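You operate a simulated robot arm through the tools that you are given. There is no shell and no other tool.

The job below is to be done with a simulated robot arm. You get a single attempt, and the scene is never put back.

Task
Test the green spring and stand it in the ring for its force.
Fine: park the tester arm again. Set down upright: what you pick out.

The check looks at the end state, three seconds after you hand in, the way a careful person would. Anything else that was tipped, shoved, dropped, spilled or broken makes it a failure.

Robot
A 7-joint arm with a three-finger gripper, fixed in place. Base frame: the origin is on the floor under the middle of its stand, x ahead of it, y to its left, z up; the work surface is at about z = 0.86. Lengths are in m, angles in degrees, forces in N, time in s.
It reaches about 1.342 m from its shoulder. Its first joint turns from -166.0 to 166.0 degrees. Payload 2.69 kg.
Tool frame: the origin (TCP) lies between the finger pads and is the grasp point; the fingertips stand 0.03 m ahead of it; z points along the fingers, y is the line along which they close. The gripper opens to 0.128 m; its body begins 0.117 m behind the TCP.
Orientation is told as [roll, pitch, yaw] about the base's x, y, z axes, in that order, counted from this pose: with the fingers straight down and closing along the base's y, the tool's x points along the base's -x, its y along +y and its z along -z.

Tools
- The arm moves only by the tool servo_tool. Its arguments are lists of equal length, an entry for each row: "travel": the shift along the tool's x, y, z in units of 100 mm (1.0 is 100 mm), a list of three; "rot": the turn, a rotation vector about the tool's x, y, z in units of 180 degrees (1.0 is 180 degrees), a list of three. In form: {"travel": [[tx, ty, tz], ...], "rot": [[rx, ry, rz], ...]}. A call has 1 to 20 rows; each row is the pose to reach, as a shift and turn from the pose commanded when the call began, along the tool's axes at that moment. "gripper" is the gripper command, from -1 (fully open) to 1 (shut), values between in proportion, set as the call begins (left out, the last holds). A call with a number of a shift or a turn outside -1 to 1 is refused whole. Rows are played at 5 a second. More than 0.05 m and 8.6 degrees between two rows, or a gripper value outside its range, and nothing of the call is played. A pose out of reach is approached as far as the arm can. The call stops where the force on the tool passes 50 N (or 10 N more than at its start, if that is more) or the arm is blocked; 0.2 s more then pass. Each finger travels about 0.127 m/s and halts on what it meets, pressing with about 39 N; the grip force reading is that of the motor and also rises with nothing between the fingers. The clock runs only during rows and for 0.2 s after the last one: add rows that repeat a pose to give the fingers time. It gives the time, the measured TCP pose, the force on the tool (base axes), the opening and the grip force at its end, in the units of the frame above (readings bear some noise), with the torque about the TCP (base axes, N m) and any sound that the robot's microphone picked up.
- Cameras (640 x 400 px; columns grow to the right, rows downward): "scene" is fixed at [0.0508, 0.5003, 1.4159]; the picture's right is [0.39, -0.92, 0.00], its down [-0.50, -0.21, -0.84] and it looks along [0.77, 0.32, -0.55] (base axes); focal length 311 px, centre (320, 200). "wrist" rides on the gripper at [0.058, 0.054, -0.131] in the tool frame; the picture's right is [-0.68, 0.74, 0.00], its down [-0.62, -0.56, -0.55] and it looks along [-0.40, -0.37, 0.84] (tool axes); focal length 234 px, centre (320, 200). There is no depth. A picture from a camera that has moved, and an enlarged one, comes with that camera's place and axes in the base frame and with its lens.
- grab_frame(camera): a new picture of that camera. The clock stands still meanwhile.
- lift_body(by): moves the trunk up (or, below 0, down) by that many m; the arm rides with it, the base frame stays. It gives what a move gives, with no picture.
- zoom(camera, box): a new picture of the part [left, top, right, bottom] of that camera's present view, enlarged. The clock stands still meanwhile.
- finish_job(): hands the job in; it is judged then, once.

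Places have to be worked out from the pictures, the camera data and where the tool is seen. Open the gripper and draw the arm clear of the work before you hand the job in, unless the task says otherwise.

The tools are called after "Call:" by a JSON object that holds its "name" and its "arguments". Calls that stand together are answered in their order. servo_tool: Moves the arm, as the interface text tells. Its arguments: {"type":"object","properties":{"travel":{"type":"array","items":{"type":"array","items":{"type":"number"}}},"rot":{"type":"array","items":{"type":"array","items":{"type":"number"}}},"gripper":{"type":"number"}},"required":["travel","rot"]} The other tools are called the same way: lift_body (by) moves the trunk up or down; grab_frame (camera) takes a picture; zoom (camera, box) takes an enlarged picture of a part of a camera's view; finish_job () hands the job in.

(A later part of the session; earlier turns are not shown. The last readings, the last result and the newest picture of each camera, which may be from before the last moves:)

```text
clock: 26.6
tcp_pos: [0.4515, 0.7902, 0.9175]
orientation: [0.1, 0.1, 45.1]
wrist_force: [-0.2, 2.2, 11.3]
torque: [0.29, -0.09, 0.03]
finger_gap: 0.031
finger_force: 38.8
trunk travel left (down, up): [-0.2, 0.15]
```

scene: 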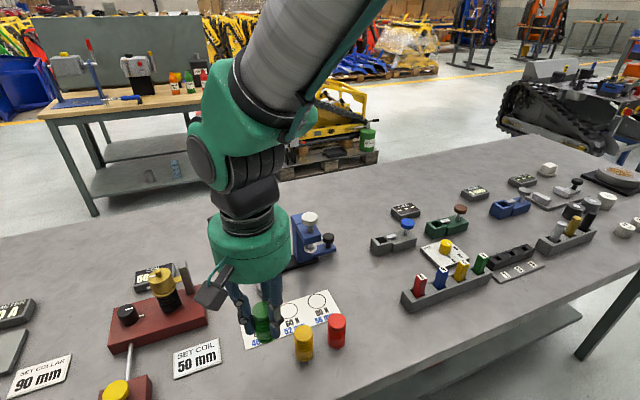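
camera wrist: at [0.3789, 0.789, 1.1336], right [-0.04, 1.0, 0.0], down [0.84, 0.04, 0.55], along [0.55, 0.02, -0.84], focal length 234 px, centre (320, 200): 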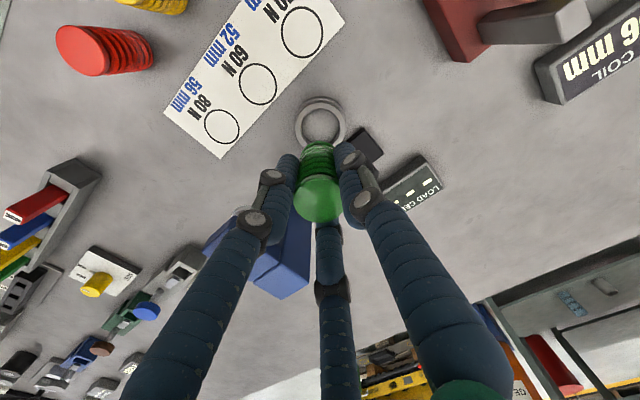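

Force is down to 11 N; one more millimetre up, then open the fingers.

Call:
{"name": "servo_tool", "arguments": {"travel": [[0, 0, -0.01], [0, 0, -0.01], [0, 0, -0.01]], "rot": [[0, 0, 0], [0, 0, 0], [0, 0, 0]]}}

Call:
{"name": "servo_tool", "arguments": {"travel": [[0, 0, 0], [0, 0, 0], [0, 0, 0], [0, 0, 0]], "rot": [[0, 0, 0], [0, 0, 0], [0, 0, 0], [0, 0, 0]], "gripper": -0.1}}

Call:
{"name": "grab_frame", "arguments": {"camera": "wrist"}}

Call:
{"name": "zoom", "arguments": {"camera": "scene", "box": [220, 212, 348, 302]}}

```text
clock: 27.4
tcp_pos: [0.4512, 0.7911, 0.9194]
orientation: [0.0, 0.1, 45.1]
wrist_force: [0.8, 0.0, -1.0]
torque: [0.0, -0.03, 0.01]
finger_gap: 0.0312
finger_force: 38.7
trunk travel left (down, up): [-0.2, 0.15]
```

```text
clock: 28.4
tcp_pos: [0.4512, 0.793, 0.9201]
orientation: [0.1, -0.1, 45.0]
wrist_force: [-0.4, 0.6, 0.3]
torque: [-0.03, 0.01, -0.02]
finger_gap: 0.0705
finger_force: 0.1
trunk travel left (down, up): [-0.2, 0.15]
```

```text
taken
camera wrist: at [0.3741, 0.7892, 1.0521], right [-0.04, 1.0, 0.0], down [0.84, 0.04, 0.55], along [0.55, 0.02, -0.84], focal length 234 px, centre (320, 200)
```

wrist: 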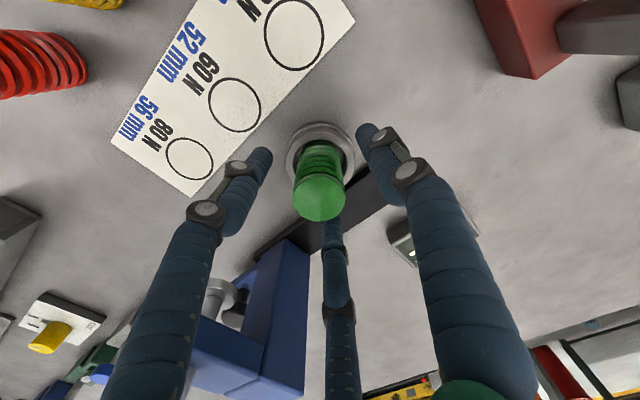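

```text
4.44 times, centred on (284, 257) of scene
camera zoom: at [0.0508, 0.5003, 1.4159], right [0.39, -0.92, 0.0], down [-0.5, -0.21, -0.84], along [0.77, 0.32, -0.55], focal length 1382 px, centre (480, -53)
```

zoom: 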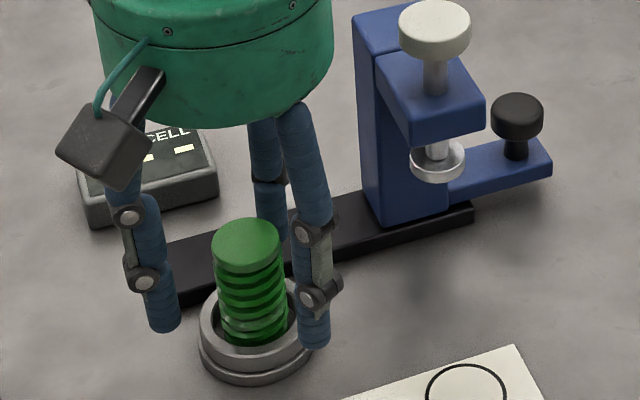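

The spring stands in the cup freely. Raising straight up well above the white knob height.

Call:
{"name": "servo_tool", "arguments": {"travel": [[0, 0, -0.2], [0, 0, -0.5], [0, 0, -1.0]], "rot": [[0, 0, 0], [0, 0, 0], [0, 0, 0]]}}

Call:
{"name": "servo_tool", "arguments": {"travel": [[0, 0, -0.5], [0, 0, -1.0], [0, 0, -1.0]], "rot": [[0, 0, 0], [0, 0, 0], [0, 0, 0]]}}

Call:
{"name": "grab_frame", "arguments": {"camera": "scene"}}

Call:
{"name": "zoom", "arguments": {"camera": "scene", "box": [220, 200, 348, 300]}}

```text
clock: 29.2
tcp_pos: [0.4498, 0.7938, 1.0171]
orientation: [0.0, 0.1, 45.0]
wrist_force: [0.2, -0.3, -0.5]
torque: [0.0, 0.04, -0.01]
finger_gap: 0.0705
finger_force: 0.1
trunk travel left (down, up): [-0.2, 0.15]
```

```text
clock: 30.0
tcp_pos: [0.4523, 0.7943, 1.119]
orientation: [0.0, 0.0, 45.0]
wrist_force: [0.2, 0.5, 0.1]
torque: [0.08, -0.06, 0.02]
finger_gap: 0.0703
finger_force: 0.1
trunk travel left (down, up): [-0.2, 0.15]
```

```text
taken
```

scene: 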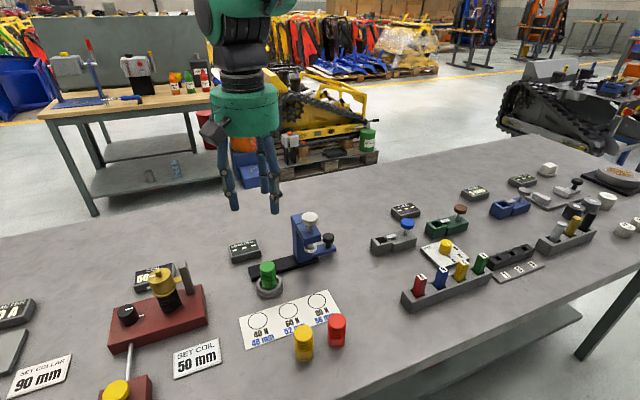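

```text
4.00 times, centred on (284, 250) of scene
camera zoom: at [0.0508, 0.5003, 1.4159], right [0.39, -0.92, 0.0], down [-0.5, -0.21, -0.84], along [0.77, 0.32, -0.55], focal length 1244 px, centre (464, 0)
```

zoom: 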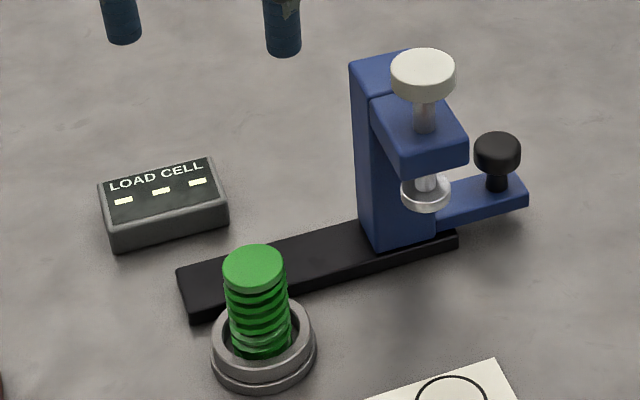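

Green stands upright in the cup and the foot clears it (foot bottom ≈ 0.944 vs spring top ≈ 0.930). Now moving above the black handle with yaw 105° so the fingers straddle the bar.

Call:
{"name": "servo_tool", "arguments": {"travel": [[-0.04, -0.11, 0], [-0.08, -0.21, 0], [-0.11, -0.32, 0], [-0.15, -0.43, 0], [-0.19, -0.53, 0], [-0.23, -0.64, 0], [-0.26, -0.74, 0], [-0.3, -0.85, 0]], "rot": [[0, 0, -0.0417], [0, 0, -0.0833], [0, 0, -0.125], [0, 0, -0.1667], [0, 0, -0.2083], [0, 0, -0.25], [0, 0, -0.2917], [0, 0, -0.3333]], "gripper": -0.016}}

Call:
{"name": "servo_tool", "arguments": {"travel": [[0.195, -0.228, 0], [0.39, -0.456, 0], [0.585, -0.684, 0], [0.585, -0.684, 0], [0.585, -0.684, 0], [0.585, -0.684, 0]], "rot": [[0, 0, 0], [0, 0, 0], [0, 0, 0], [0, 0, 0], [0, 0, 0], [0, 0, 0]]}}

Call:
{"name": "grab_frame", "arguments": {"camera": "wrist"}}

Call:
{"name": "zoom", "arguments": {"camera": "wrist", "box": [240, 80, 400, 200]}}

Call:
{"name": "grab_frame", "arguments": {"camera": "scene"}}

```text
clock: 31.8
tcp_pos: [0.5326, 0.7532, 1.1192]
orientation: [0.1, 0.0, 105.1]
wrist_force: [-0.2, 0.0, -0.4]
torque: [-0.01, 0.0, -0.01]
finger_gap: 0.0649
finger_force: 0.0
trunk travel left (down, up): [-0.2, 0.15]
```

```text
clock: 33.2
tcp_pos: [0.6127, 0.7161, 1.1203]
orientation: [0.0, -0.1, 105.0]
wrist_force: [0.3, 0.8, 0.9]
torque: [0.02, 0.02, 0.01]
finger_gap: 0.0649
finger_force: 0.1
trunk travel left (down, up): [-0.2, 0.15]
```

```text
taken
camera wrist: at [0.5781, 0.6468, 1.2517], right [-0.89, 0.46, 0.0], down [0.39, 0.74, 0.55], along [0.25, 0.49, -0.84], focal length 234 px, centre (320, 200)
```

wrist: 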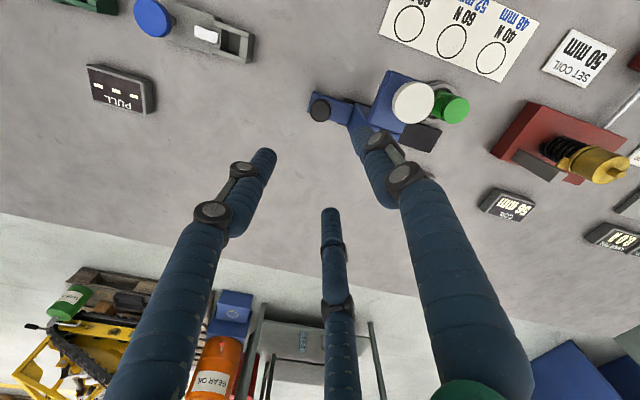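

```text
3.33 times, centred on (320, 140) of wrist
camera zoom: at [0.5781, 0.6468, 1.2517], right [-0.89, 0.46, 0.0], down [0.39, 0.74, 0.55], along [0.25, 0.49, -0.84], focal length 781 px, centre (320, 400)
```

zoom: 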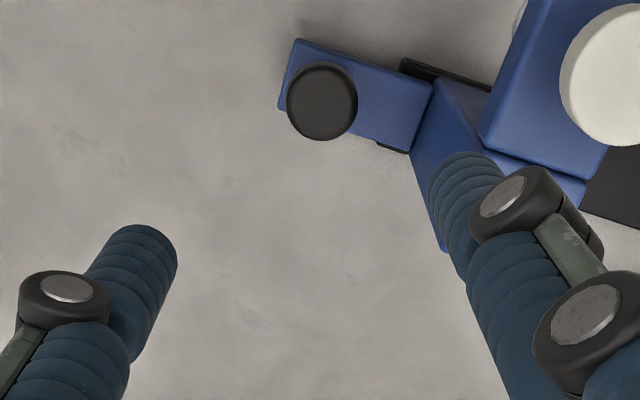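

```text
taken
```

scene: 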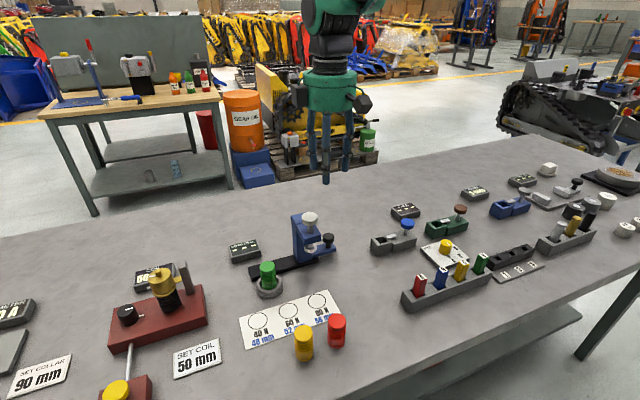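

Handle seen at about (0.611, 0.712). I'll shift there, yaw 7° more for finger clearance to the overhang, narrow the gripper to ~0.058, and descend part way for another look.

Call:
{"name": "servo_tool", "arguments": {"travel": [[0.03, 0.044, 0], [0.03, 0.044, 0.3], [0.03, 0.044, 0.65], [0.03, 0.044, 1.0], [0.03, 0.044, 1.0], [0.03, 0.044, 1.0]], "rot": [[0, 0, -0.0389], [0, 0, -0.0389], [0, 0, -0.0389], [0, 0, -0.0389], [0, 0, -0.0389], [0, 0, -0.0389]], "gripper": 0.09}}

Call:
{"name": "grab_frame", "arguments": {"camera": "wrist"}}

Call:
{"name": "zoom", "arguments": {"camera": "wrist", "box": [240, 80, 400, 200]}}

Call:
{"name": "zoom", "arguments": {"camera": "scene", "box": [256, 150, 384, 270]}}

```text
clock: 34.6
tcp_pos: [0.6091, 0.711, 1.021]
orientation: [-0.1, 0.0, 112.0]
wrist_force: [0.3, 0.5, -0.7]
torque: [0.0, -0.01, 0.03]
finger_gap: 0.0582
finger_force: 0.1
trunk travel left (down, up): [-0.2, 0.15]
```

```text
taken
camera wrist: at [0.5831, 0.6372, 1.1527], right [-0.94, 0.35, 0.0], down [0.29, 0.78, 0.55], along [0.19, 0.51, -0.84], focal length 234 px, centre (320, 200)
```

wrist: 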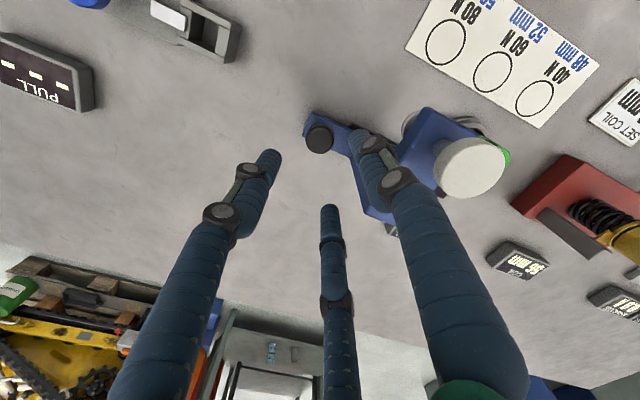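

```text
3.33 times, centred on (320, 140) of wrist
camera zoom: at [0.5831, 0.6372, 1.1527], right [-0.94, 0.35, 0.0], down [0.29, 0.78, 0.55], along [0.19, 0.51, -0.84], focal length 781 px, centre (320, 400)
```

zoom: 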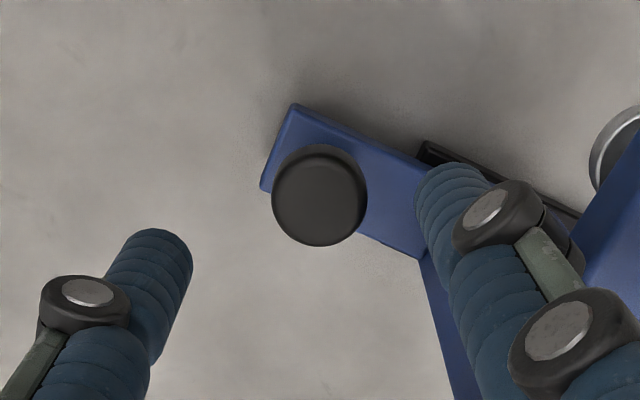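

```text
3.33 times, centred on (320, 210) of scene
camera zoom: at [0.0508, 0.5003, 1.4159], right [0.39, -0.92, 0.0], down [-0.5, -0.21, -0.84], along [0.77, 0.32, -0.55], focal length 1036 px, centre (320, 167)
```

zoom: 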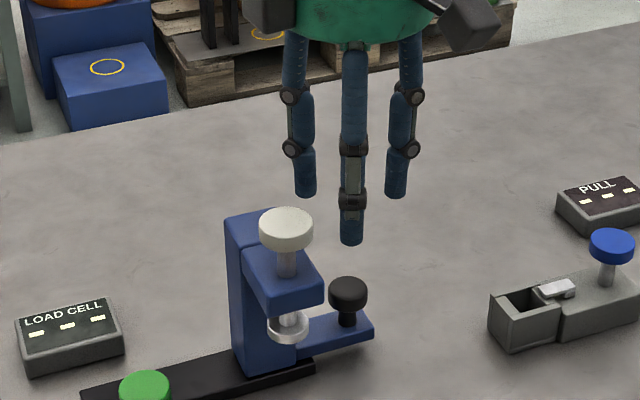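

Triangulating again puts the knob's top at about (0.612, 0.713, 0.916). Small correction, then descending around it in two steps.

Call:
{"name": "servo_tool", "arguments": {"travel": [[-0.017, -0.023, 0], [-0.017, -0.023, 0.3], [-0.017, -0.023, 0.6], [-0.017, -0.023, 0.6], [-0.017, -0.023, 0.6]], "rot": [[0, 0, 0], [0, 0, 0], [0, 0, 0], [0, 0, 0], [0, 0, 0]]}}

Call:
{"name": "zoom", "arguments": {"camera": "wrist", "box": [240, 100, 400, 240]}}

Call:
{"name": "zoom", "arguments": {"camera": "scene", "box": [266, 160, 378, 270]}}

```text
clock: 35.8
tcp_pos: [0.6109, 0.7131, 0.9582]
orientation: [0.0, 0.0, 112.0]
wrist_force: [-0.3, -0.4, 0.3]
torque: [0.01, -0.03, -0.02]
finger_gap: 0.058
finger_force: 0.1
trunk travel left (down, up): [-0.2, 0.15]
```

```text
2.86 times, centred on (320, 170) of wrist
camera zoom: at [0.5865, 0.6383, 1.0894], right [-0.94, 0.35, 0.0], down [0.29, 0.78, 0.55], along [0.19, 0.51, -0.84], focal length 669 px, centre (320, 286)
```

zoom: 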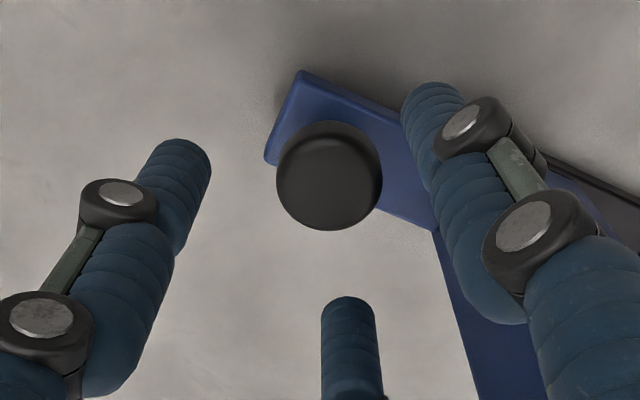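

```text
3.64 times, centred on (322, 215) of scene
camera zoom: at [0.0508, 0.5003, 1.4159], right [0.39, -0.92, 0.0], down [-0.5, -0.21, -0.84], along [0.77, 0.32, -0.55], focal length 1130 px, centre (313, 146)
```

zoom: 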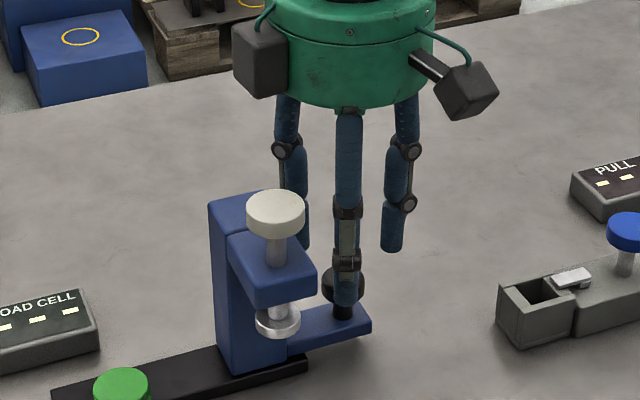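

The knob sits between the fingers; a 3 mm lateral trim, then descend to TCP z ≈ 0.917.

Call:
{"name": "servo_tool", "arguments": {"travel": [[-0.013, 0.03, 0], [-0.013, 0.03, 0.15], [-0.013, 0.03, 0.3], [-0.013, 0.03, 0.41], [-0.013, 0.03, 0.41], [-0.013, 0.03, 0.41]], "rot": [[0, 0, 0], [0, 0, 0], [0, 0, 0], [0, 0, 0], [0, 0, 0], [0, 0, 0]]}}

Call:
{"name": "zoom", "arguments": {"camera": "wrist", "box": [240, 100, 400, 240]}}

Call:
{"name": "zoom", "arguments": {"camera": "scene", "box": [266, 160, 378, 270]}}

```text
clock: 37.2
tcp_pos: [0.6097, 0.7126, 0.9179]
orientation: [0.0, 0.0, 112.0]
wrist_force: [0.2, 0.8, -0.1]
torque: [0.02, 0.01, 0.02]
finger_gap: 0.0583
finger_force: 0.2
trunk travel left (down, up): [-0.2, 0.15]
```

```text
2.86 times, centred on (320, 170) of wrist
camera zoom: at [0.5838, 0.639, 1.0492], right [-0.94, 0.35, 0.0], down [0.29, 0.78, 0.55], along [0.19, 0.51, -0.84], focal length 669 px, centre (320, 286)
```

zoom: 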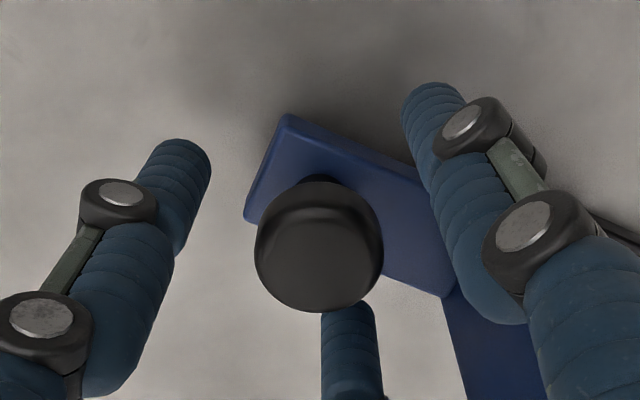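

```text
3.64 times, centred on (322, 215) of scene
camera zoom: at [0.0508, 0.5003, 1.4159], right [0.39, -0.92, 0.0], down [-0.5, -0.21, -0.84], along [0.77, 0.32, -0.55], focal length 1130 px, centre (313, 146)
```

zoom: 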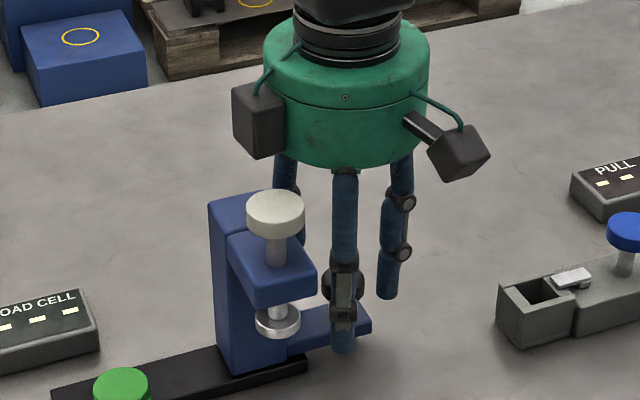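

Well centred, no contact. Closing on the handle knob.

Call:
{"name": "servo_tool", "arguments": {"travel": [[0, 0, 0], [0, 0, 0], [0, 0, 0], [0, 0, 0]], "rot": [[0, 0, 0], [0, 0, 0], [0, 0, 0], [0, 0, 0]], "gripper": 0.65}}

Call:
{"name": "zoom", "arguments": {"camera": "wrist", "box": [240, 100, 400, 240]}}

```text
clock: 38.2
tcp_pos: [0.61, 0.7117, 0.917]
orientation: [-0.1, 0.0, 112.1]
wrist_force: [-1.9, -2.9, -0.5]
torque: [0.0, 0.05, -0.04]
finger_gap: 0.0283
finger_force: 45.5
trunk travel left (down, up): [-0.2, 0.15]
```

```text
2.86 times, centred on (320, 170) of wrist
camera zoom: at [0.5837, 0.6389, 1.0491], right [-0.94, 0.35, 0.0], down [0.29, 0.78, 0.55], along [0.19, 0.51, -0.84], focal length 669 px, centre (320, 286)
```

zoom: 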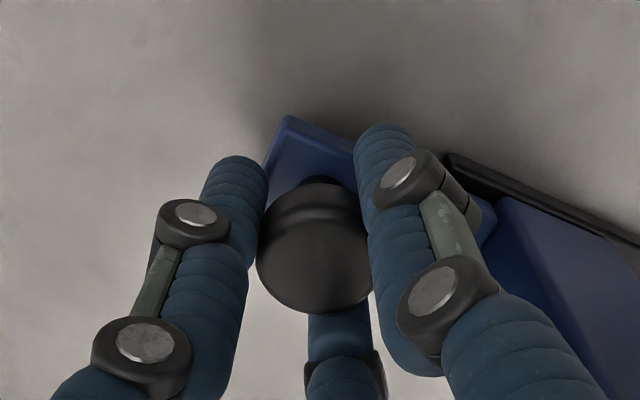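

Gripped. I'll slide the carriage 20 mm along the rail first (towards the cup) and check the forces for rail direction.

Call:
{"name": "servo_tool", "arguments": {"travel": [[-0.046, 0.019, 0], [-0.092, 0.038, 0], [-0.139, 0.057, 0], [-0.185, 0.077, 0], [-0.185, 0.077, 0]], "rot": [[0, 0, 0], [0, 0, 0], [0, 0, 0], [0, 0, 0], [0, 0, 0]]}}

Call:
{"name": "zoom", "arguments": {"camera": "scene", "box": [230, 160, 358, 300]}}

```text
clock: 39.4
tcp_pos: [0.5941, 0.7275, 0.9171]
orientation: [0.1, 0.2, 112.0]
wrist_force: [-7.2, -5.7, -9.2]
torque: [-0.04, 0.1, 0.01]
finger_gap: 0.0282
finger_force: 45.0
trunk travel left (down, up): [-0.2, 0.15]
```

```text
2.86 times, centred on (294, 230) of scene
camera zoom: at [0.0508, 0.5003, 1.4159], right [0.39, -0.92, 0.0], down [-0.5, -0.21, -0.84], along [0.77, 0.32, -0.55], focal length 888 px, centre (394, 114)
```

zoom: 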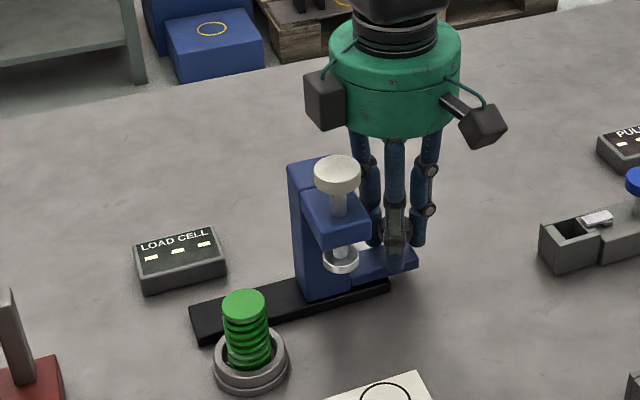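

It slides smoothly; the small sideways force says the rail points slightly more toward -x. Continuing 50 mm with that correction.

Call:
{"name": "servo_tool", "arguments": {"travel": [[-0.045, 0.024, 0.003], [-0.09, 0.045, 0.005], [-0.14, 0.066, 0.005], [-0.184, 0.087, 0.005], [-0.23, 0.108, 0.005], [-0.275, 0.128, 0.005], [-0.32, 0.149, 0.005], [-0.366, 0.169, 0.005], [-0.41, 0.189, 0.005], [-0.454, 0.209, 0.005], [-0.454, 0.209, 0.005]], "rot": [[0, 0, 0], [0, 0, 0], [0, 0, 0], [0, 0, 0], [0, 0, 0], [0, 0, 0], [0, 0, 0], [0, 0, 0], [0, 0, 0], [0, 0, 0], [0, 0, 0]]}}

Call:
{"name": "zoom", "arguments": {"camera": "scene", "box": [230, 160, 358, 300]}}

```text
clock: 41.8
tcp_pos: [0.5595, 0.7629, 0.9176]
orientation: [0.0, 0.1, 112.1]
wrist_force: [8.7, 8.5, -29.4]
torque: [0.35, -0.2, 0.0]
finger_gap: 0.0281
finger_force: 44.7
trunk travel left (down, up): [-0.2, 0.15]
```

```text
2.86 times, centred on (294, 230) of scene
camera zoom: at [0.0508, 0.5003, 1.4159], right [0.39, -0.92, 0.0], down [-0.5, -0.21, -0.84], along [0.77, 0.32, -0.55], focal length 888 px, centre (394, 114)
```

zoom: 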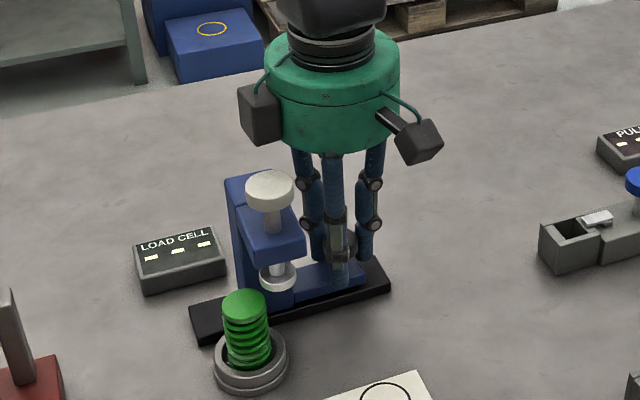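

The handle is pulling the tool down by 29 N (a vertical mismatch) and sideways by about 12 N; I'll relax those with a small move before continuing.

Call:
{"name": "servo_tool", "arguments": {"travel": [[-0.002, -0.004, 0.008], [-0.003, -0.006, 0.015], [-0.003, -0.006, 0.015]], "rot": [[0, 0, 0], [0, 0, 0], [0, 0, 0]]}}

```text
clock: 42.6
tcp_pos: [0.5589, 0.7626, 0.9163]
orientation: [0.0, 0.0, 112.0]
wrist_force: [3.3, 4.4, -11.6]
torque: [-0.22, 0.21, 0.0]
finger_gap: 0.0283
finger_force: 44.5
trunk travel left (down, up): [-0.2, 0.15]
```

Better. Continuing 20 mm further along the 135° direction.

Call:
{"name": "servo_tool", "arguments": {"travel": [[-0.046, 0.018, 0.008], [-0.092, 0.037, 0.008], [-0.138, 0.056, 0.008], [-0.184, 0.076, 0.008], [-0.184, 0.076, 0.008], [-0.184, 0.076, 0.008]], "rot": [[0, 0, 0], [0, 0, 0], [0, 0, 0], [0, 0, 0], [0, 0, 0], [0, 0, 0]]}}

Call:
{"name": "zoom", "arguments": {"camera": "scene", "box": [222, 200, 318, 300]}}

```text
clock: 44.0
tcp_pos: [0.5447, 0.7774, 0.9169]
orientation: [-0.2, -0.1, 112.0]
wrist_force: [3.7, 6.2, 9.5]
torque: [0.16, -0.06, 0.03]
finger_gap: 0.028
finger_force: 44.7
trunk travel left (down, up): [-0.2, 0.15]
```

```text
4.00 times, centred on (270, 250) of scene
camera zoom: at [0.0508, 0.5003, 1.4159], right [0.39, -0.92, 0.0], down [-0.5, -0.21, -0.84], along [0.77, 0.32, -0.55], focal length 1244 px, centre (520, 0)
```

zoom: 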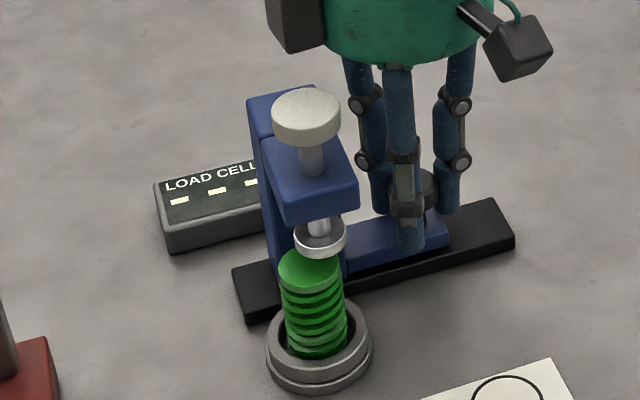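

The foot needs about 7.5 mm more to be over the spring. Moving that last bit.

Call:
{"name": "servo_tool", "arguments": {"travel": [[-0.035, 0.014, -0.004], [-0.069, 0.028, -0.005], [-0.069, 0.028, -0.005], [-0.069, 0.028, -0.005]], "rot": [[0, 0, 0], [0, 0, 0], [0, 0, 0], [0, 0, 0]]}}

Call:
{"name": "zoom", "arguments": {"camera": "scene", "box": [222, 200, 318, 300]}}

Call:
{"name": "grab_frame", "arguments": {"camera": "wrist"}}

```text
clock: 45.0
tcp_pos: [0.5398, 0.7809, 0.9174]
orientation: [-0.1, 0.0, 112.0]
wrist_force: [8.6, 10.3, 11.1]
torque: [0.1, -0.06, 0.04]
finger_gap: 0.0279
finger_force: 45.1
trunk travel left (down, up): [-0.2, 0.15]
```

```text
4.00 times, centred on (270, 250) of scene
camera zoom: at [0.0508, 0.5003, 1.4159], right [0.39, -0.92, 0.0], down [-0.5, -0.21, -0.84], along [0.77, 0.32, -0.55], focal length 1244 px, centre (520, 0)
```

zoom: 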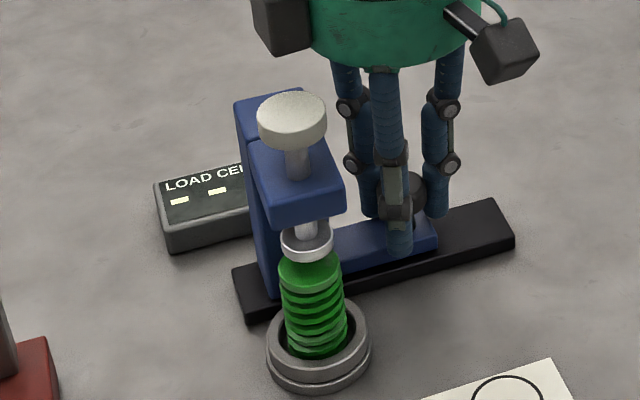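

```text
taken
camera wrist: at [0.5136, 0.7084, 1.0491], right [-0.94, 0.35, 0.0], down [0.29, 0.78, 0.55], along [0.19, 0.51, -0.84], focal length 234 px, centre (320, 200)
```

wrist: 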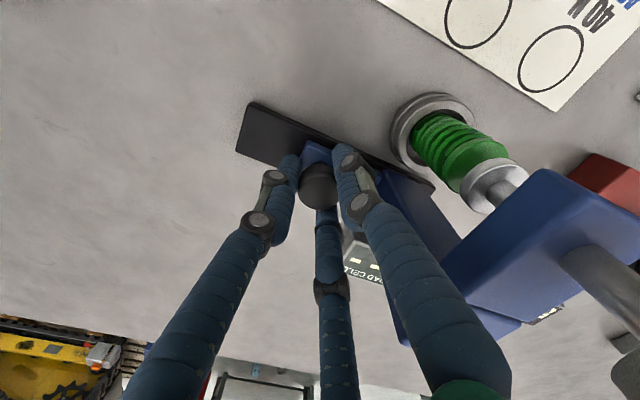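

Zooming in to verify the foot's alignment over the spring.

Call:
{"name": "zoom", "arguments": {"camera": "scene", "box": [254, 244, 318, 294]}}

Call:
{"name": "zoom", "arguments": {"camera": "wrist", "box": [380, 80, 540, 220]}}

```text
8.00 times, centred on (286, 269) of scene
camera zoom: at [0.0508, 0.5003, 1.4159], right [0.39, -0.92, 0.0], down [-0.5, -0.21, -0.84], along [0.77, 0.32, -0.55], focal length 2487 px, centre (592, -352)
```

zoom: 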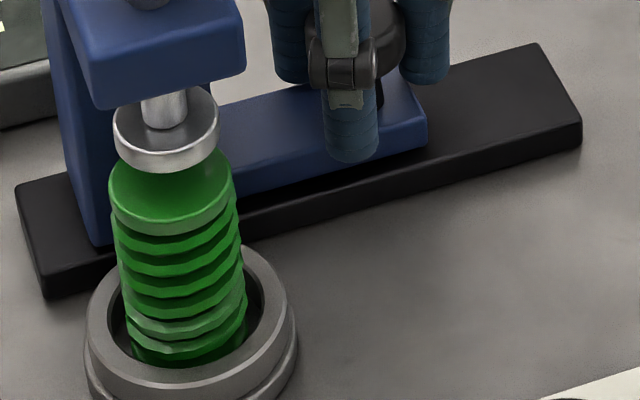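

```text
2.86 times, centred on (460, 150) of wrist
camera zoom: at [0.5136, 0.7084, 1.0491], right [-0.94, 0.35, 0.0], down [0.29, 0.78, 0.55], along [0.19, 0.51, -0.84], focal length 669 px, centre (-80, 343)
```

zoom: 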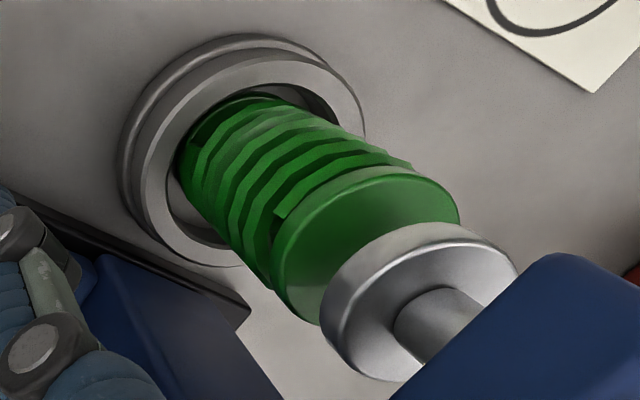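

Foot is aligned over the spring within about 1 mm. I'll relax the residual forces and release the handle.

Call:
{"name": "servo_tool", "arguments": {"travel": [[-0.002, -0.006, -0.008], [-0.002, -0.006, -0.008]], "rot": [[0, 0, 0], [0, 0, 0]]}}

Call:
{"name": "servo_tool", "arguments": {"travel": [[0, 0, 0], [0, 0, 0], [0, 0, 0], [0, 0, 0]], "rot": [[0, 0, 0], [0, 0, 0], [0, 0, 0], [0, 0, 0]], "gripper": 0.09}}

Call:
{"name": "zoom", "arguments": {"camera": "scene", "box": [222, 200, 318, 300]}}

```text
clock: 45.6
tcp_pos: [0.5396, 0.7807, 0.917]
orientation: [0.1, 0.0, 112.1]
wrist_force: [11.2, 15.7, 4.8]
torque: [0.33, -0.23, 0.05]
finger_gap: 0.0277
finger_force: 44.7
trunk travel left (down, up): [-0.2, 0.15]
```

```text
clock: 46.6
tcp_pos: [0.5411, 0.7816, 0.918]
orientation: [0.0, 0.0, 112.0]
wrist_force: [-0.2, -0.2, 0.1]
torque: [0.04, -0.04, -0.03]
finger_gap: 0.0581
finger_force: 0.0
trunk travel left (down, up): [-0.2, 0.15]
```

```text
4.00 times, centred on (270, 250) of scene
camera zoom: at [0.0508, 0.5003, 1.4159], right [0.39, -0.92, 0.0], down [-0.5, -0.21, -0.84], along [0.77, 0.32, -0.55], focal length 1244 px, centre (520, 0)
```

zoom: 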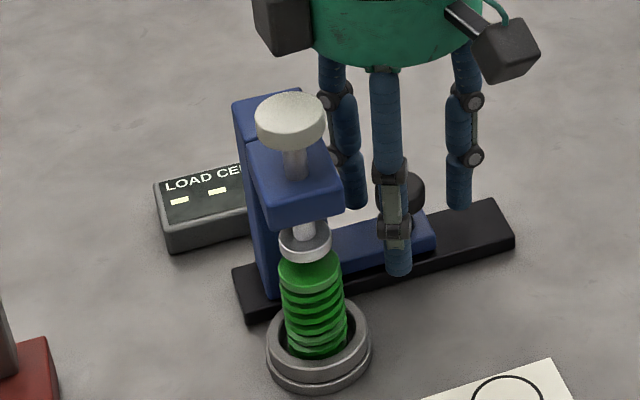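

Released cleanly. Rising, then moving above the white knob (≈(0.4523, 0.7918), top z ≈ 1.032) with yaw 45° and closing the fingers for pressing.

Call:
{"name": "servo_tool", "arguments": {"travel": [[0, 0, -0.2], [0, 0, -0.6], [0, 0, -1.0]], "rot": [[0, 0, 0], [0, 0, 0], [0, 0, 0]]}}

Call:
{"name": "servo_tool", "arguments": {"travel": [[0, 0, -0.5], [0, 0, -1.0], [0, 0, -1.0]], "rot": [[0, 0, 0], [0, 0, 0], [0, 0, 0]]}}

Call:
{"name": "servo_tool", "arguments": {"travel": [[-0.047, 0.087, 0], [-0.095, 0.174, 0], [-0.142, 0.262, 0], [-0.19, 0.349, 0], [-0.237, 0.436, 0], [-0.285, 0.523, 0], [-0.332, 0.611, 0], [-0.38, 0.698, 0], [-0.427, 0.785, 0], [-0.427, 0.785, 0], [-0.427, 0.785, 0]], "rot": [[0, 0, 0.0414], [0, 0, 0.0827], [0, 0, 0.1241], [0, 0, 0.1654], [0, 0, 0.2068], [0, 0, 0.2481], [0, 0, 0.2895], [0, 0, 0.3309], [0, 0, 0.3722], [0, 0, 0.3722], [0, 0, 0.3722]], "gripper": 1}}

Call:
{"name": "grab_frame", "arguments": {"camera": "wrist"}}

Call:
{"name": "grab_frame", "arguments": {"camera": "scene"}}

```text
clock: 47.4
tcp_pos: [0.5386, 0.7806, 1.019]
orientation: [0.1, 0.1, 112.0]
wrist_force: [-0.1, -0.7, -0.4]
torque: [0.03, 0.01, -0.02]
finger_gap: 0.0584
finger_force: 0.1
trunk travel left (down, up): [-0.2, 0.15]
```

```text
clock: 48.2
tcp_pos: [0.5384, 0.7822, 1.1145]
orientation: [0.0, 0.0, 112.0]
wrist_force: [0.1, 0.5, -0.4]
torque: [0.05, -0.02, 0.02]
finger_gap: 0.0584
finger_force: 0.0
trunk travel left (down, up): [-0.2, 0.15]
```

```text
clock: 50.6
tcp_pos: [0.451, 0.7927, 1.1175]
orientation: [0.0, -0.1, 45.0]
wrist_force: [0.4, -0.1, 0.4]
torque: [-0.03, 0.01, -0.02]
finger_gap: 0.0022
finger_force: 31.5
trunk travel left (down, up): [-0.2, 0.15]
```

```text
taken
camera wrist: at [0.3732, 0.7892, 1.2492], right [-0.04, 1.0, 0.0], down [0.84, 0.04, 0.55], along [0.55, 0.02, -0.84], focal length 234 px, centre (320, 200)
```

wrist: 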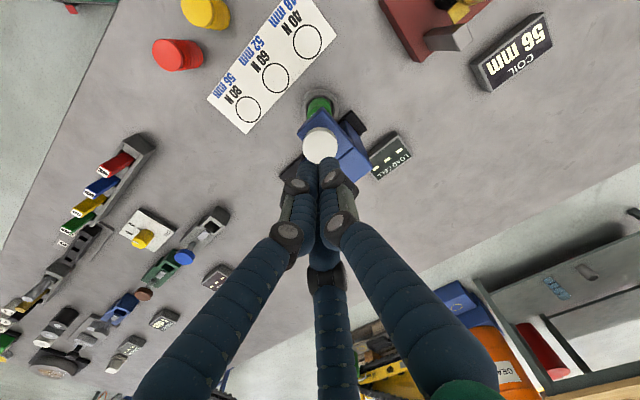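

```text
taken
```

scene: 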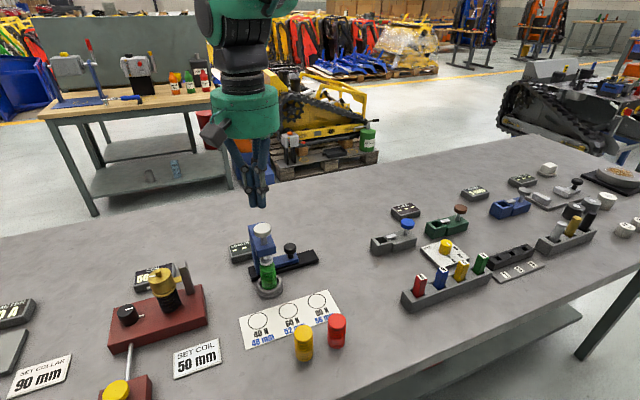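

The white knob is exactly under the closed fingers. Descending to just above it.

Call:
{"name": "servo_tool", "arguments": {"travel": [[0, 0, 0.2], [0, 0, 0.38], [0, 0, 0.48], [0, 0, 0.48]], "rot": [[0, 0, 0], [0, 0, 0], [0, 0, 0], [0, 0, 0]]}}

Call:
{"name": "zoom", "arguments": {"camera": "scene", "box": [200, 180, 340, 300]}}

Call:
{"name": "grab_frame", "arguments": {"camera": "wrist"}}

```text
clock: 51.6
tcp_pos: [0.4504, 0.7933, 1.0682]
orientation: [0.0, 0.0, 45.0]
wrist_force: [0.3, 0.3, 0.6]
torque: [-0.01, 0.0, -0.01]
finger_gap: 0.002
finger_force: 31.6
trunk travel left (down, up): [-0.2, 0.15]
```

```text
3.33 times, centred on (270, 240) of scene
camera zoom: at [0.0508, 0.5003, 1.4159], right [0.39, -0.92, 0.0], down [-0.5, -0.21, -0.84], along [0.77, 0.32, -0.55], focal length 1036 px, centre (487, 67)
```

zoom: 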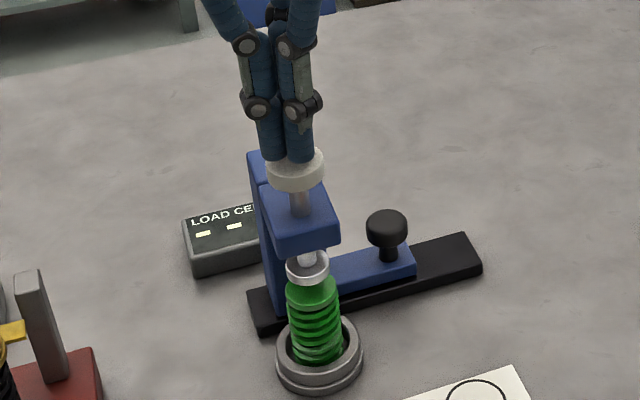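

```text
taken
camera wrist: at [0.3732, 0.7901, 1.2007], right [-0.04, 1.0, 0.0], down [0.84, 0.04, 0.55], along [0.55, 0.02, -0.84], focal length 234 px, centre (320, 200)
```

wrist: 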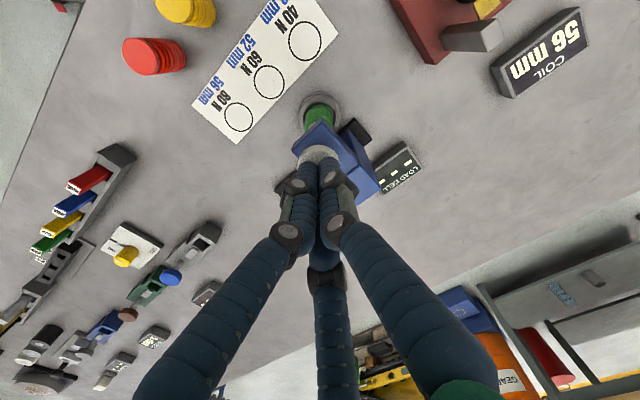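

Tips are just above the knob. Pressing down in 1 mm rows for the first 8 mm while reading force.

Call:
{"name": "servo_tool", "arguments": {"travel": [[0, 0, 0.02], [0, 0, 0.04], [0, 0, 0.06], [0, 0, 0.08], [0, 0, 0.1], [0, 0, 0.1]], "rot": [[0, 0, 0], [0, 0, 0], [0, 0, 0], [0, 0, 0], [0, 0, 0], [0, 0, 0]]}}

Call:
{"name": "zoom", "arguments": {"camera": "scene", "box": [222, 200, 318, 300]}}

Call:
{"name": "zoom", "arguments": {"camera": "wrist", "box": [340, 120, 460, 210]}}

```text
clock: 53.0
tcp_pos: [0.4513, 0.7927, 1.0591]
orientation: [0.1, 0.1, 45.0]
wrist_force: [-0.3, -0.2, 0.5]
torque: [-0.01, -0.02, 0.01]
finger_gap: 0.002
finger_force: 31.6
trunk travel left (down, up): [-0.2, 0.15]
```

```text
4.00 times, centred on (270, 250) of scene
camera zoom: at [0.0508, 0.5003, 1.4159], right [0.39, -0.92, 0.0], down [-0.5, -0.21, -0.84], along [0.77, 0.32, -0.55], focal length 1244 px, centre (520, 0)
```

zoom: 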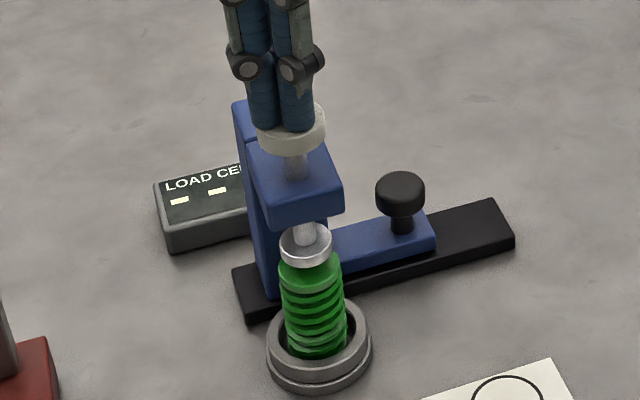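

```text
4.44 times, centred on (400, 165) of wrist
camera zoom: at [0.3736, 0.7906, 1.1905], right [-0.04, 1.0, 0.0], down [0.84, 0.04, 0.55], along [0.55, 0.02, -0.84], focal length 1041 px, centre (-36, 356)
```

zoom: 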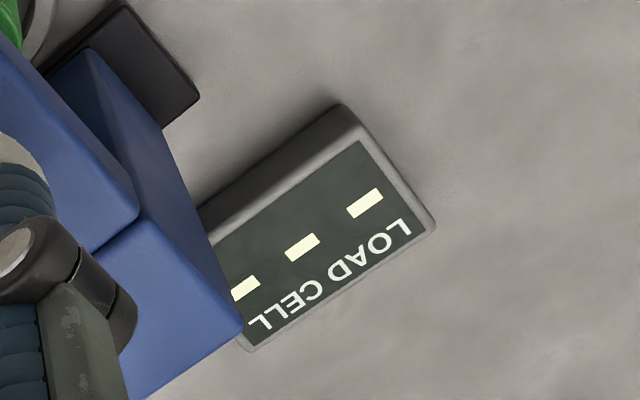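

No resistance yet; the wrist camera has a good view of the display. Continuing down 8 mm.

Call:
{"name": "servo_tool", "arguments": {"travel": [[0, 0, 0.02], [0, 0, 0.04], [0, 0, 0.06], [0, 0, 0.08], [0, 0, 0.08]], "rot": [[0, 0, 0], [0, 0, 0], [0, 0, 0], [0, 0, 0], [0, 0, 0]]}}

Call:
{"name": "zoom", "arguments": {"camera": "scene", "box": [222, 200, 318, 300]}}

Call:
{"name": "zoom", "arguments": {"camera": "wrist", "box": [340, 120, 460, 210]}}

```text
clock: 54.2
tcp_pos: [0.4505, 0.7934, 1.0505]
orientation: [-0.1, 0.1, 44.9]
wrist_force: [0.1, -0.2, -0.1]
torque: [-0.03, 0.0, 0.0]
finger_gap: 0.0021
finger_force: 31.2
trunk travel left (down, up): [-0.2, 0.15]
```

```text
4.00 times, centred on (270, 250) of scene
camera zoom: at [0.0508, 0.5003, 1.4159], right [0.39, -0.92, 0.0], down [-0.5, -0.21, -0.84], along [0.77, 0.32, -0.55], focal length 1244 px, centre (520, 0)
```

zoom: 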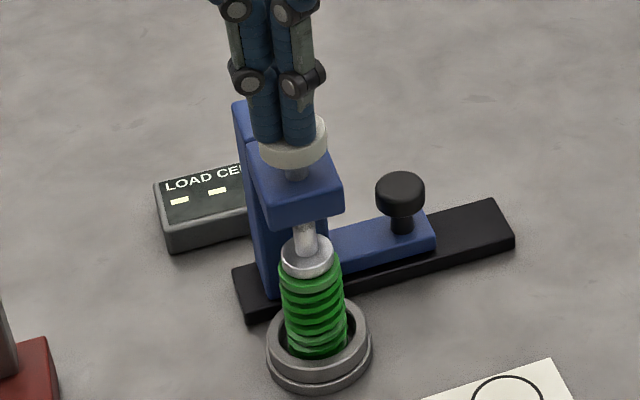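

```text
4.44 times, centred on (400, 165) of wrist
camera zoom: at [0.3729, 0.7902, 1.1825], right [-0.04, 1.0, 0.0], down [0.84, 0.04, 0.55], along [0.55, 0.02, -0.84], focal length 1041 px, centre (-36, 356)
```

zoom: 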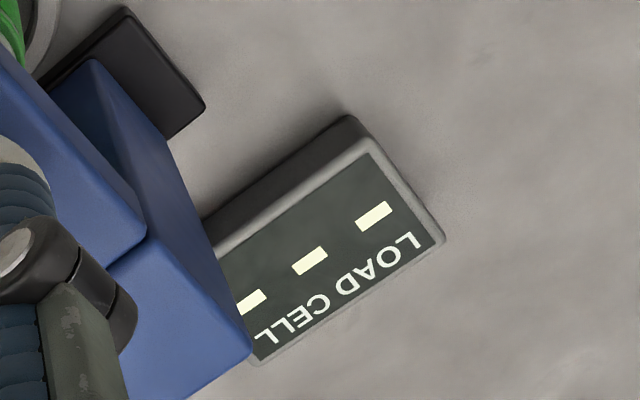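

The plunger moves freely; the foot is just above the spring. Continuing in finer steps.

Call:
{"name": "servo_tool", "arguments": {"travel": [[0, 0, 0.01], [0, 0, 0.02], [0, 0, 0.03], [0, 0, 0.04], [0, 0, 0.04]], "rot": [[0, 0, 0], [0, 0, 0], [0, 0, 0], [0, 0, 0], [0, 0, 0]]}}

Call:
{"name": "zoom", "arguments": {"camera": "scene", "box": [222, 200, 318, 300]}}

Call:
{"name": "zoom", "arguments": {"camera": "wrist", "box": [340, 120, 460, 210]}}

```text
clock: 55.4
tcp_pos: [0.4509, 0.7926, 1.0462]
orientation: [0.0, 0.0, 45.0]
wrist_force: [0.6, 0.5, 1.8]
torque: [-0.04, -0.01, 0.0]
finger_gap: 0.0023
finger_force: 31.7
trunk travel left (down, up): [-0.2, 0.15]
heard: click
```

```text
4.00 times, centred on (270, 250) of scene
camera zoom: at [0.0508, 0.5003, 1.4159], right [0.39, -0.92, 0.0], down [-0.5, -0.21, -0.84], along [0.77, 0.32, -0.55], focal length 1244 px, centre (520, 0)
```

zoom: 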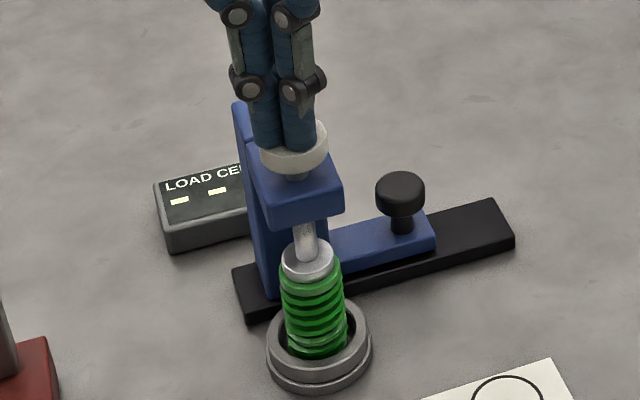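

```text
4.44 times, centred on (400, 165) of wrist
camera zoom: at [0.3727, 0.7901, 1.1792], right [-0.04, 1.0, 0.0], down [0.84, 0.04, 0.55], along [0.55, 0.02, -0.84], focal length 1041 px, centre (-36, 356)
```

zoom: 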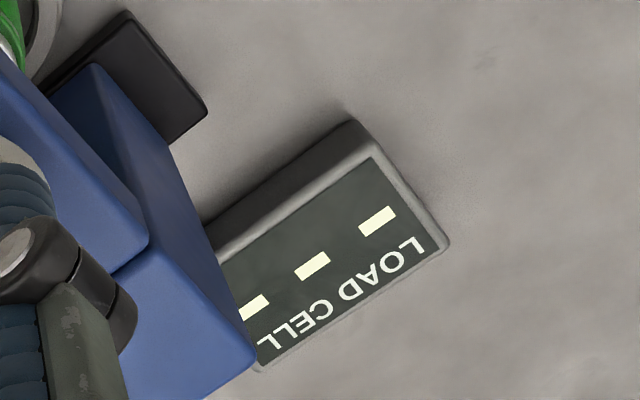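

A click and slight force at TCP z ≈ 1.046: the foot has touched the spring. Continuing down 3 mm.

Call:
{"name": "servo_tool", "arguments": {"travel": [[0, 0, 0.01], [0, 0, 0.02], [0, 0, 0.03], [0, 0, 0.03]], "rot": [[0, 0, 0], [0, 0, 0], [0, 0, 0], [0, 0, 0]]}}

Call:
{"name": "zoom", "arguments": {"camera": "wrist", "box": [340, 120, 460, 210]}}

Call:
{"name": "zoom", "arguments": {"camera": "scene", "box": [222, 200, 318, 300]}}

```text
clock: 56.4
tcp_pos: [0.451, 0.7925, 1.0442]
orientation: [0.0, 0.0, 44.9]
wrist_force: [1.3, -1.4, 2.8]
torque: [-0.06, -0.06, 0.02]
finger_gap: 0.0021
finger_force: 31.6
trunk travel left (down, up): [-0.2, 0.15]
```

```text
4.44 times, centred on (400, 165) of wrist
camera zoom: at [0.3736, 0.7902, 1.1765], right [-0.04, 1.0, 0.0], down [0.84, 0.04, 0.55], along [0.55, 0.02, -0.84], focal length 1041 px, centre (-36, 356)
```

zoom: 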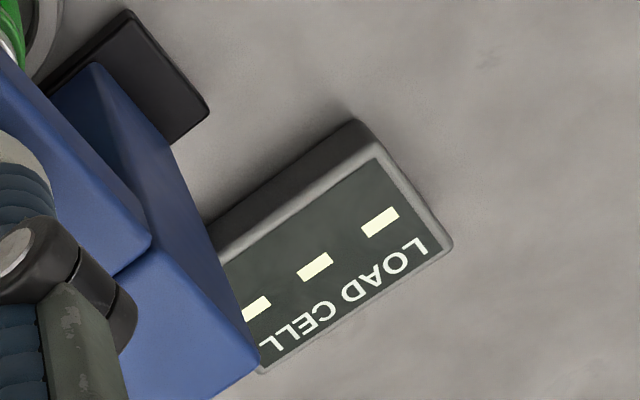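

```text
4.00 times, centred on (270, 250) of scene
camera zoom: at [0.0508, 0.5003, 1.4159], right [0.39, -0.92, 0.0], down [-0.5, -0.21, -0.84], along [0.77, 0.32, -0.55], focal length 1244 px, centre (520, 0)
```

zoom: 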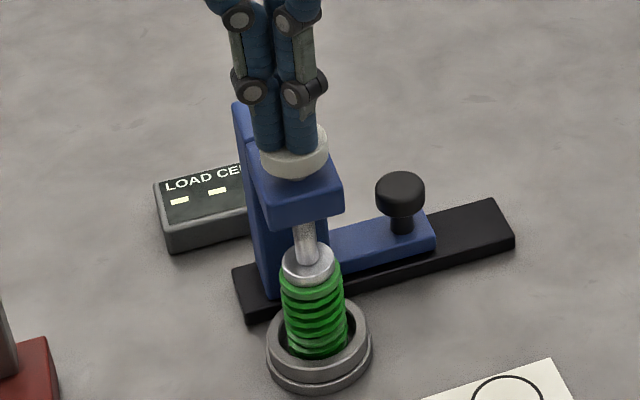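

Only about 3 N so far. Continuing down in 3 mm increments.

Call:
{"name": "servo_tool", "arguments": {"travel": [[0, 0, 0.01], [0, 0, 0.02], [0, 0, 0.03], [0, 0, 0.03]], "rot": [[0, 0, 0], [0, 0, 0], [0, 0, 0], [0, 0, 0]]}}

Call:
{"name": "zoom", "arguments": {"camera": "wrist", "box": [340, 120, 460, 210]}}

Call:
{"name": "zoom", "arguments": {"camera": "scene", "box": [222, 200, 318, 300]}}

```text
clock: 57.4
tcp_pos: [0.4501, 0.7925, 1.0416]
orientation: [0.0, 0.0, 45.0]
wrist_force: [2.5, 1.8, 4.7]
torque: [0.01, -0.22, -0.02]
finger_gap: 0.0021
finger_force: 31.1
trunk travel left (down, up): [-0.2, 0.15]
```

```text
4.44 times, centred on (400, 165) of wrist
camera zoom: at [0.3739, 0.7897, 1.1737], right [-0.04, 1.0, 0.0], down [0.84, 0.04, 0.55], along [0.55, 0.02, -0.84], focal length 1041 px, centre (-36, 356)
```

zoom: 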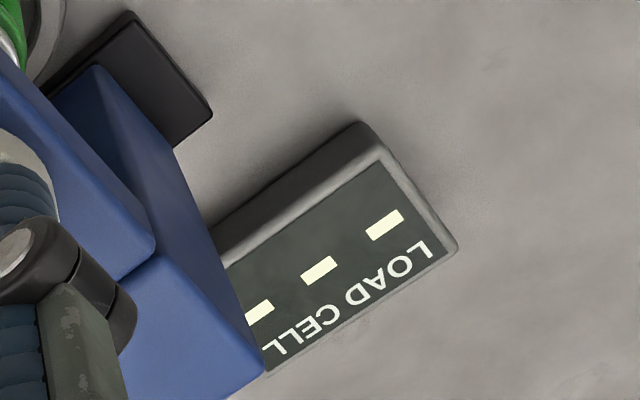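

```text
4.00 times, centred on (270, 250) of scene
camera zoom: at [0.0508, 0.5003, 1.4159], right [0.39, -0.92, 0.0], down [-0.5, -0.21, -0.84], along [0.77, 0.32, -0.55], focal length 1244 px, centre (520, 0)
```

zoom: 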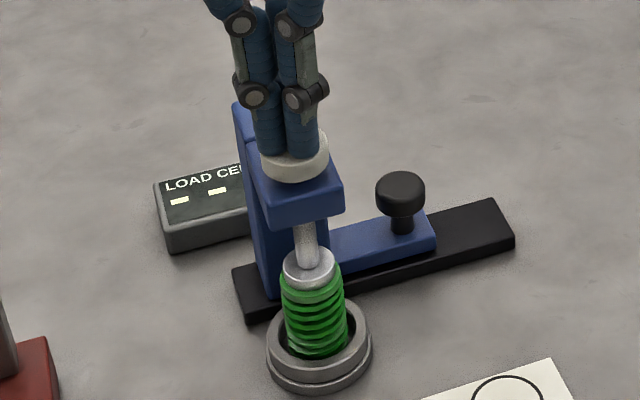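

Force rising slowly (4.7 N). Continuing.

Call:
{"name": "servo_tool", "arguments": {"travel": [[0, 0, 0.01], [0, 0, 0.02], [0, 0, 0.03], [0, 0, 0.03]], "rot": [[0, 0, 0], [0, 0, 0], [0, 0, 0], [0, 0, 0]]}}

Call:
{"name": "zoom", "arguments": {"camera": "wrist", "box": [340, 120, 460, 210]}}

Call:
{"name": "zoom", "arguments": {"camera": "scene", "box": [222, 200, 318, 300]}}

```text
clock: 58.4
tcp_pos: [0.4512, 0.7927, 1.0386]
orientation: [0.0, -0.1, 45.0]
wrist_force: [-0.7, -2.1, 5.3]
torque: [-0.09, -0.03, 0.0]
finger_gap: 0.0021
finger_force: 31.1
trunk travel left (down, up): [-0.2, 0.15]
```

```text
4.44 times, centred on (400, 165) of wrist
camera zoom: at [0.374, 0.7902, 1.1706], right [-0.04, 1.0, 0.0], down [0.84, 0.04, 0.55], along [0.55, 0.02, -0.84], focal length 1041 px, centre (-36, 356)
```

zoom: 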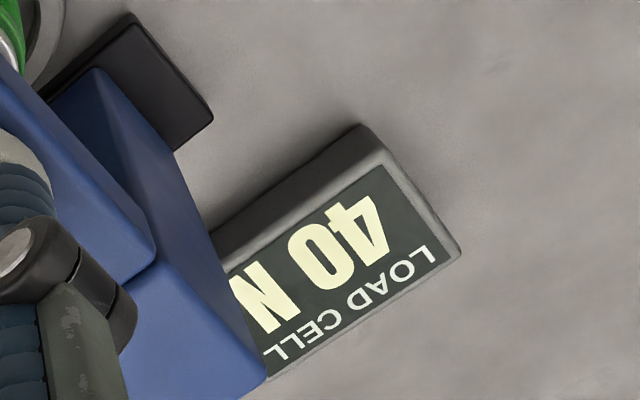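

```text
4.00 times, centred on (270, 250) of scene
camera zoom: at [0.0508, 0.5003, 1.4159], right [0.39, -0.92, 0.0], down [-0.5, -0.21, -0.84], along [0.77, 0.32, -0.55], focal length 1244 px, centre (520, 0)
```

zoom: 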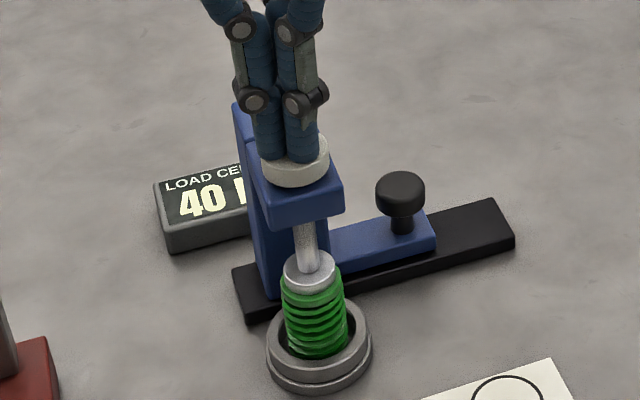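

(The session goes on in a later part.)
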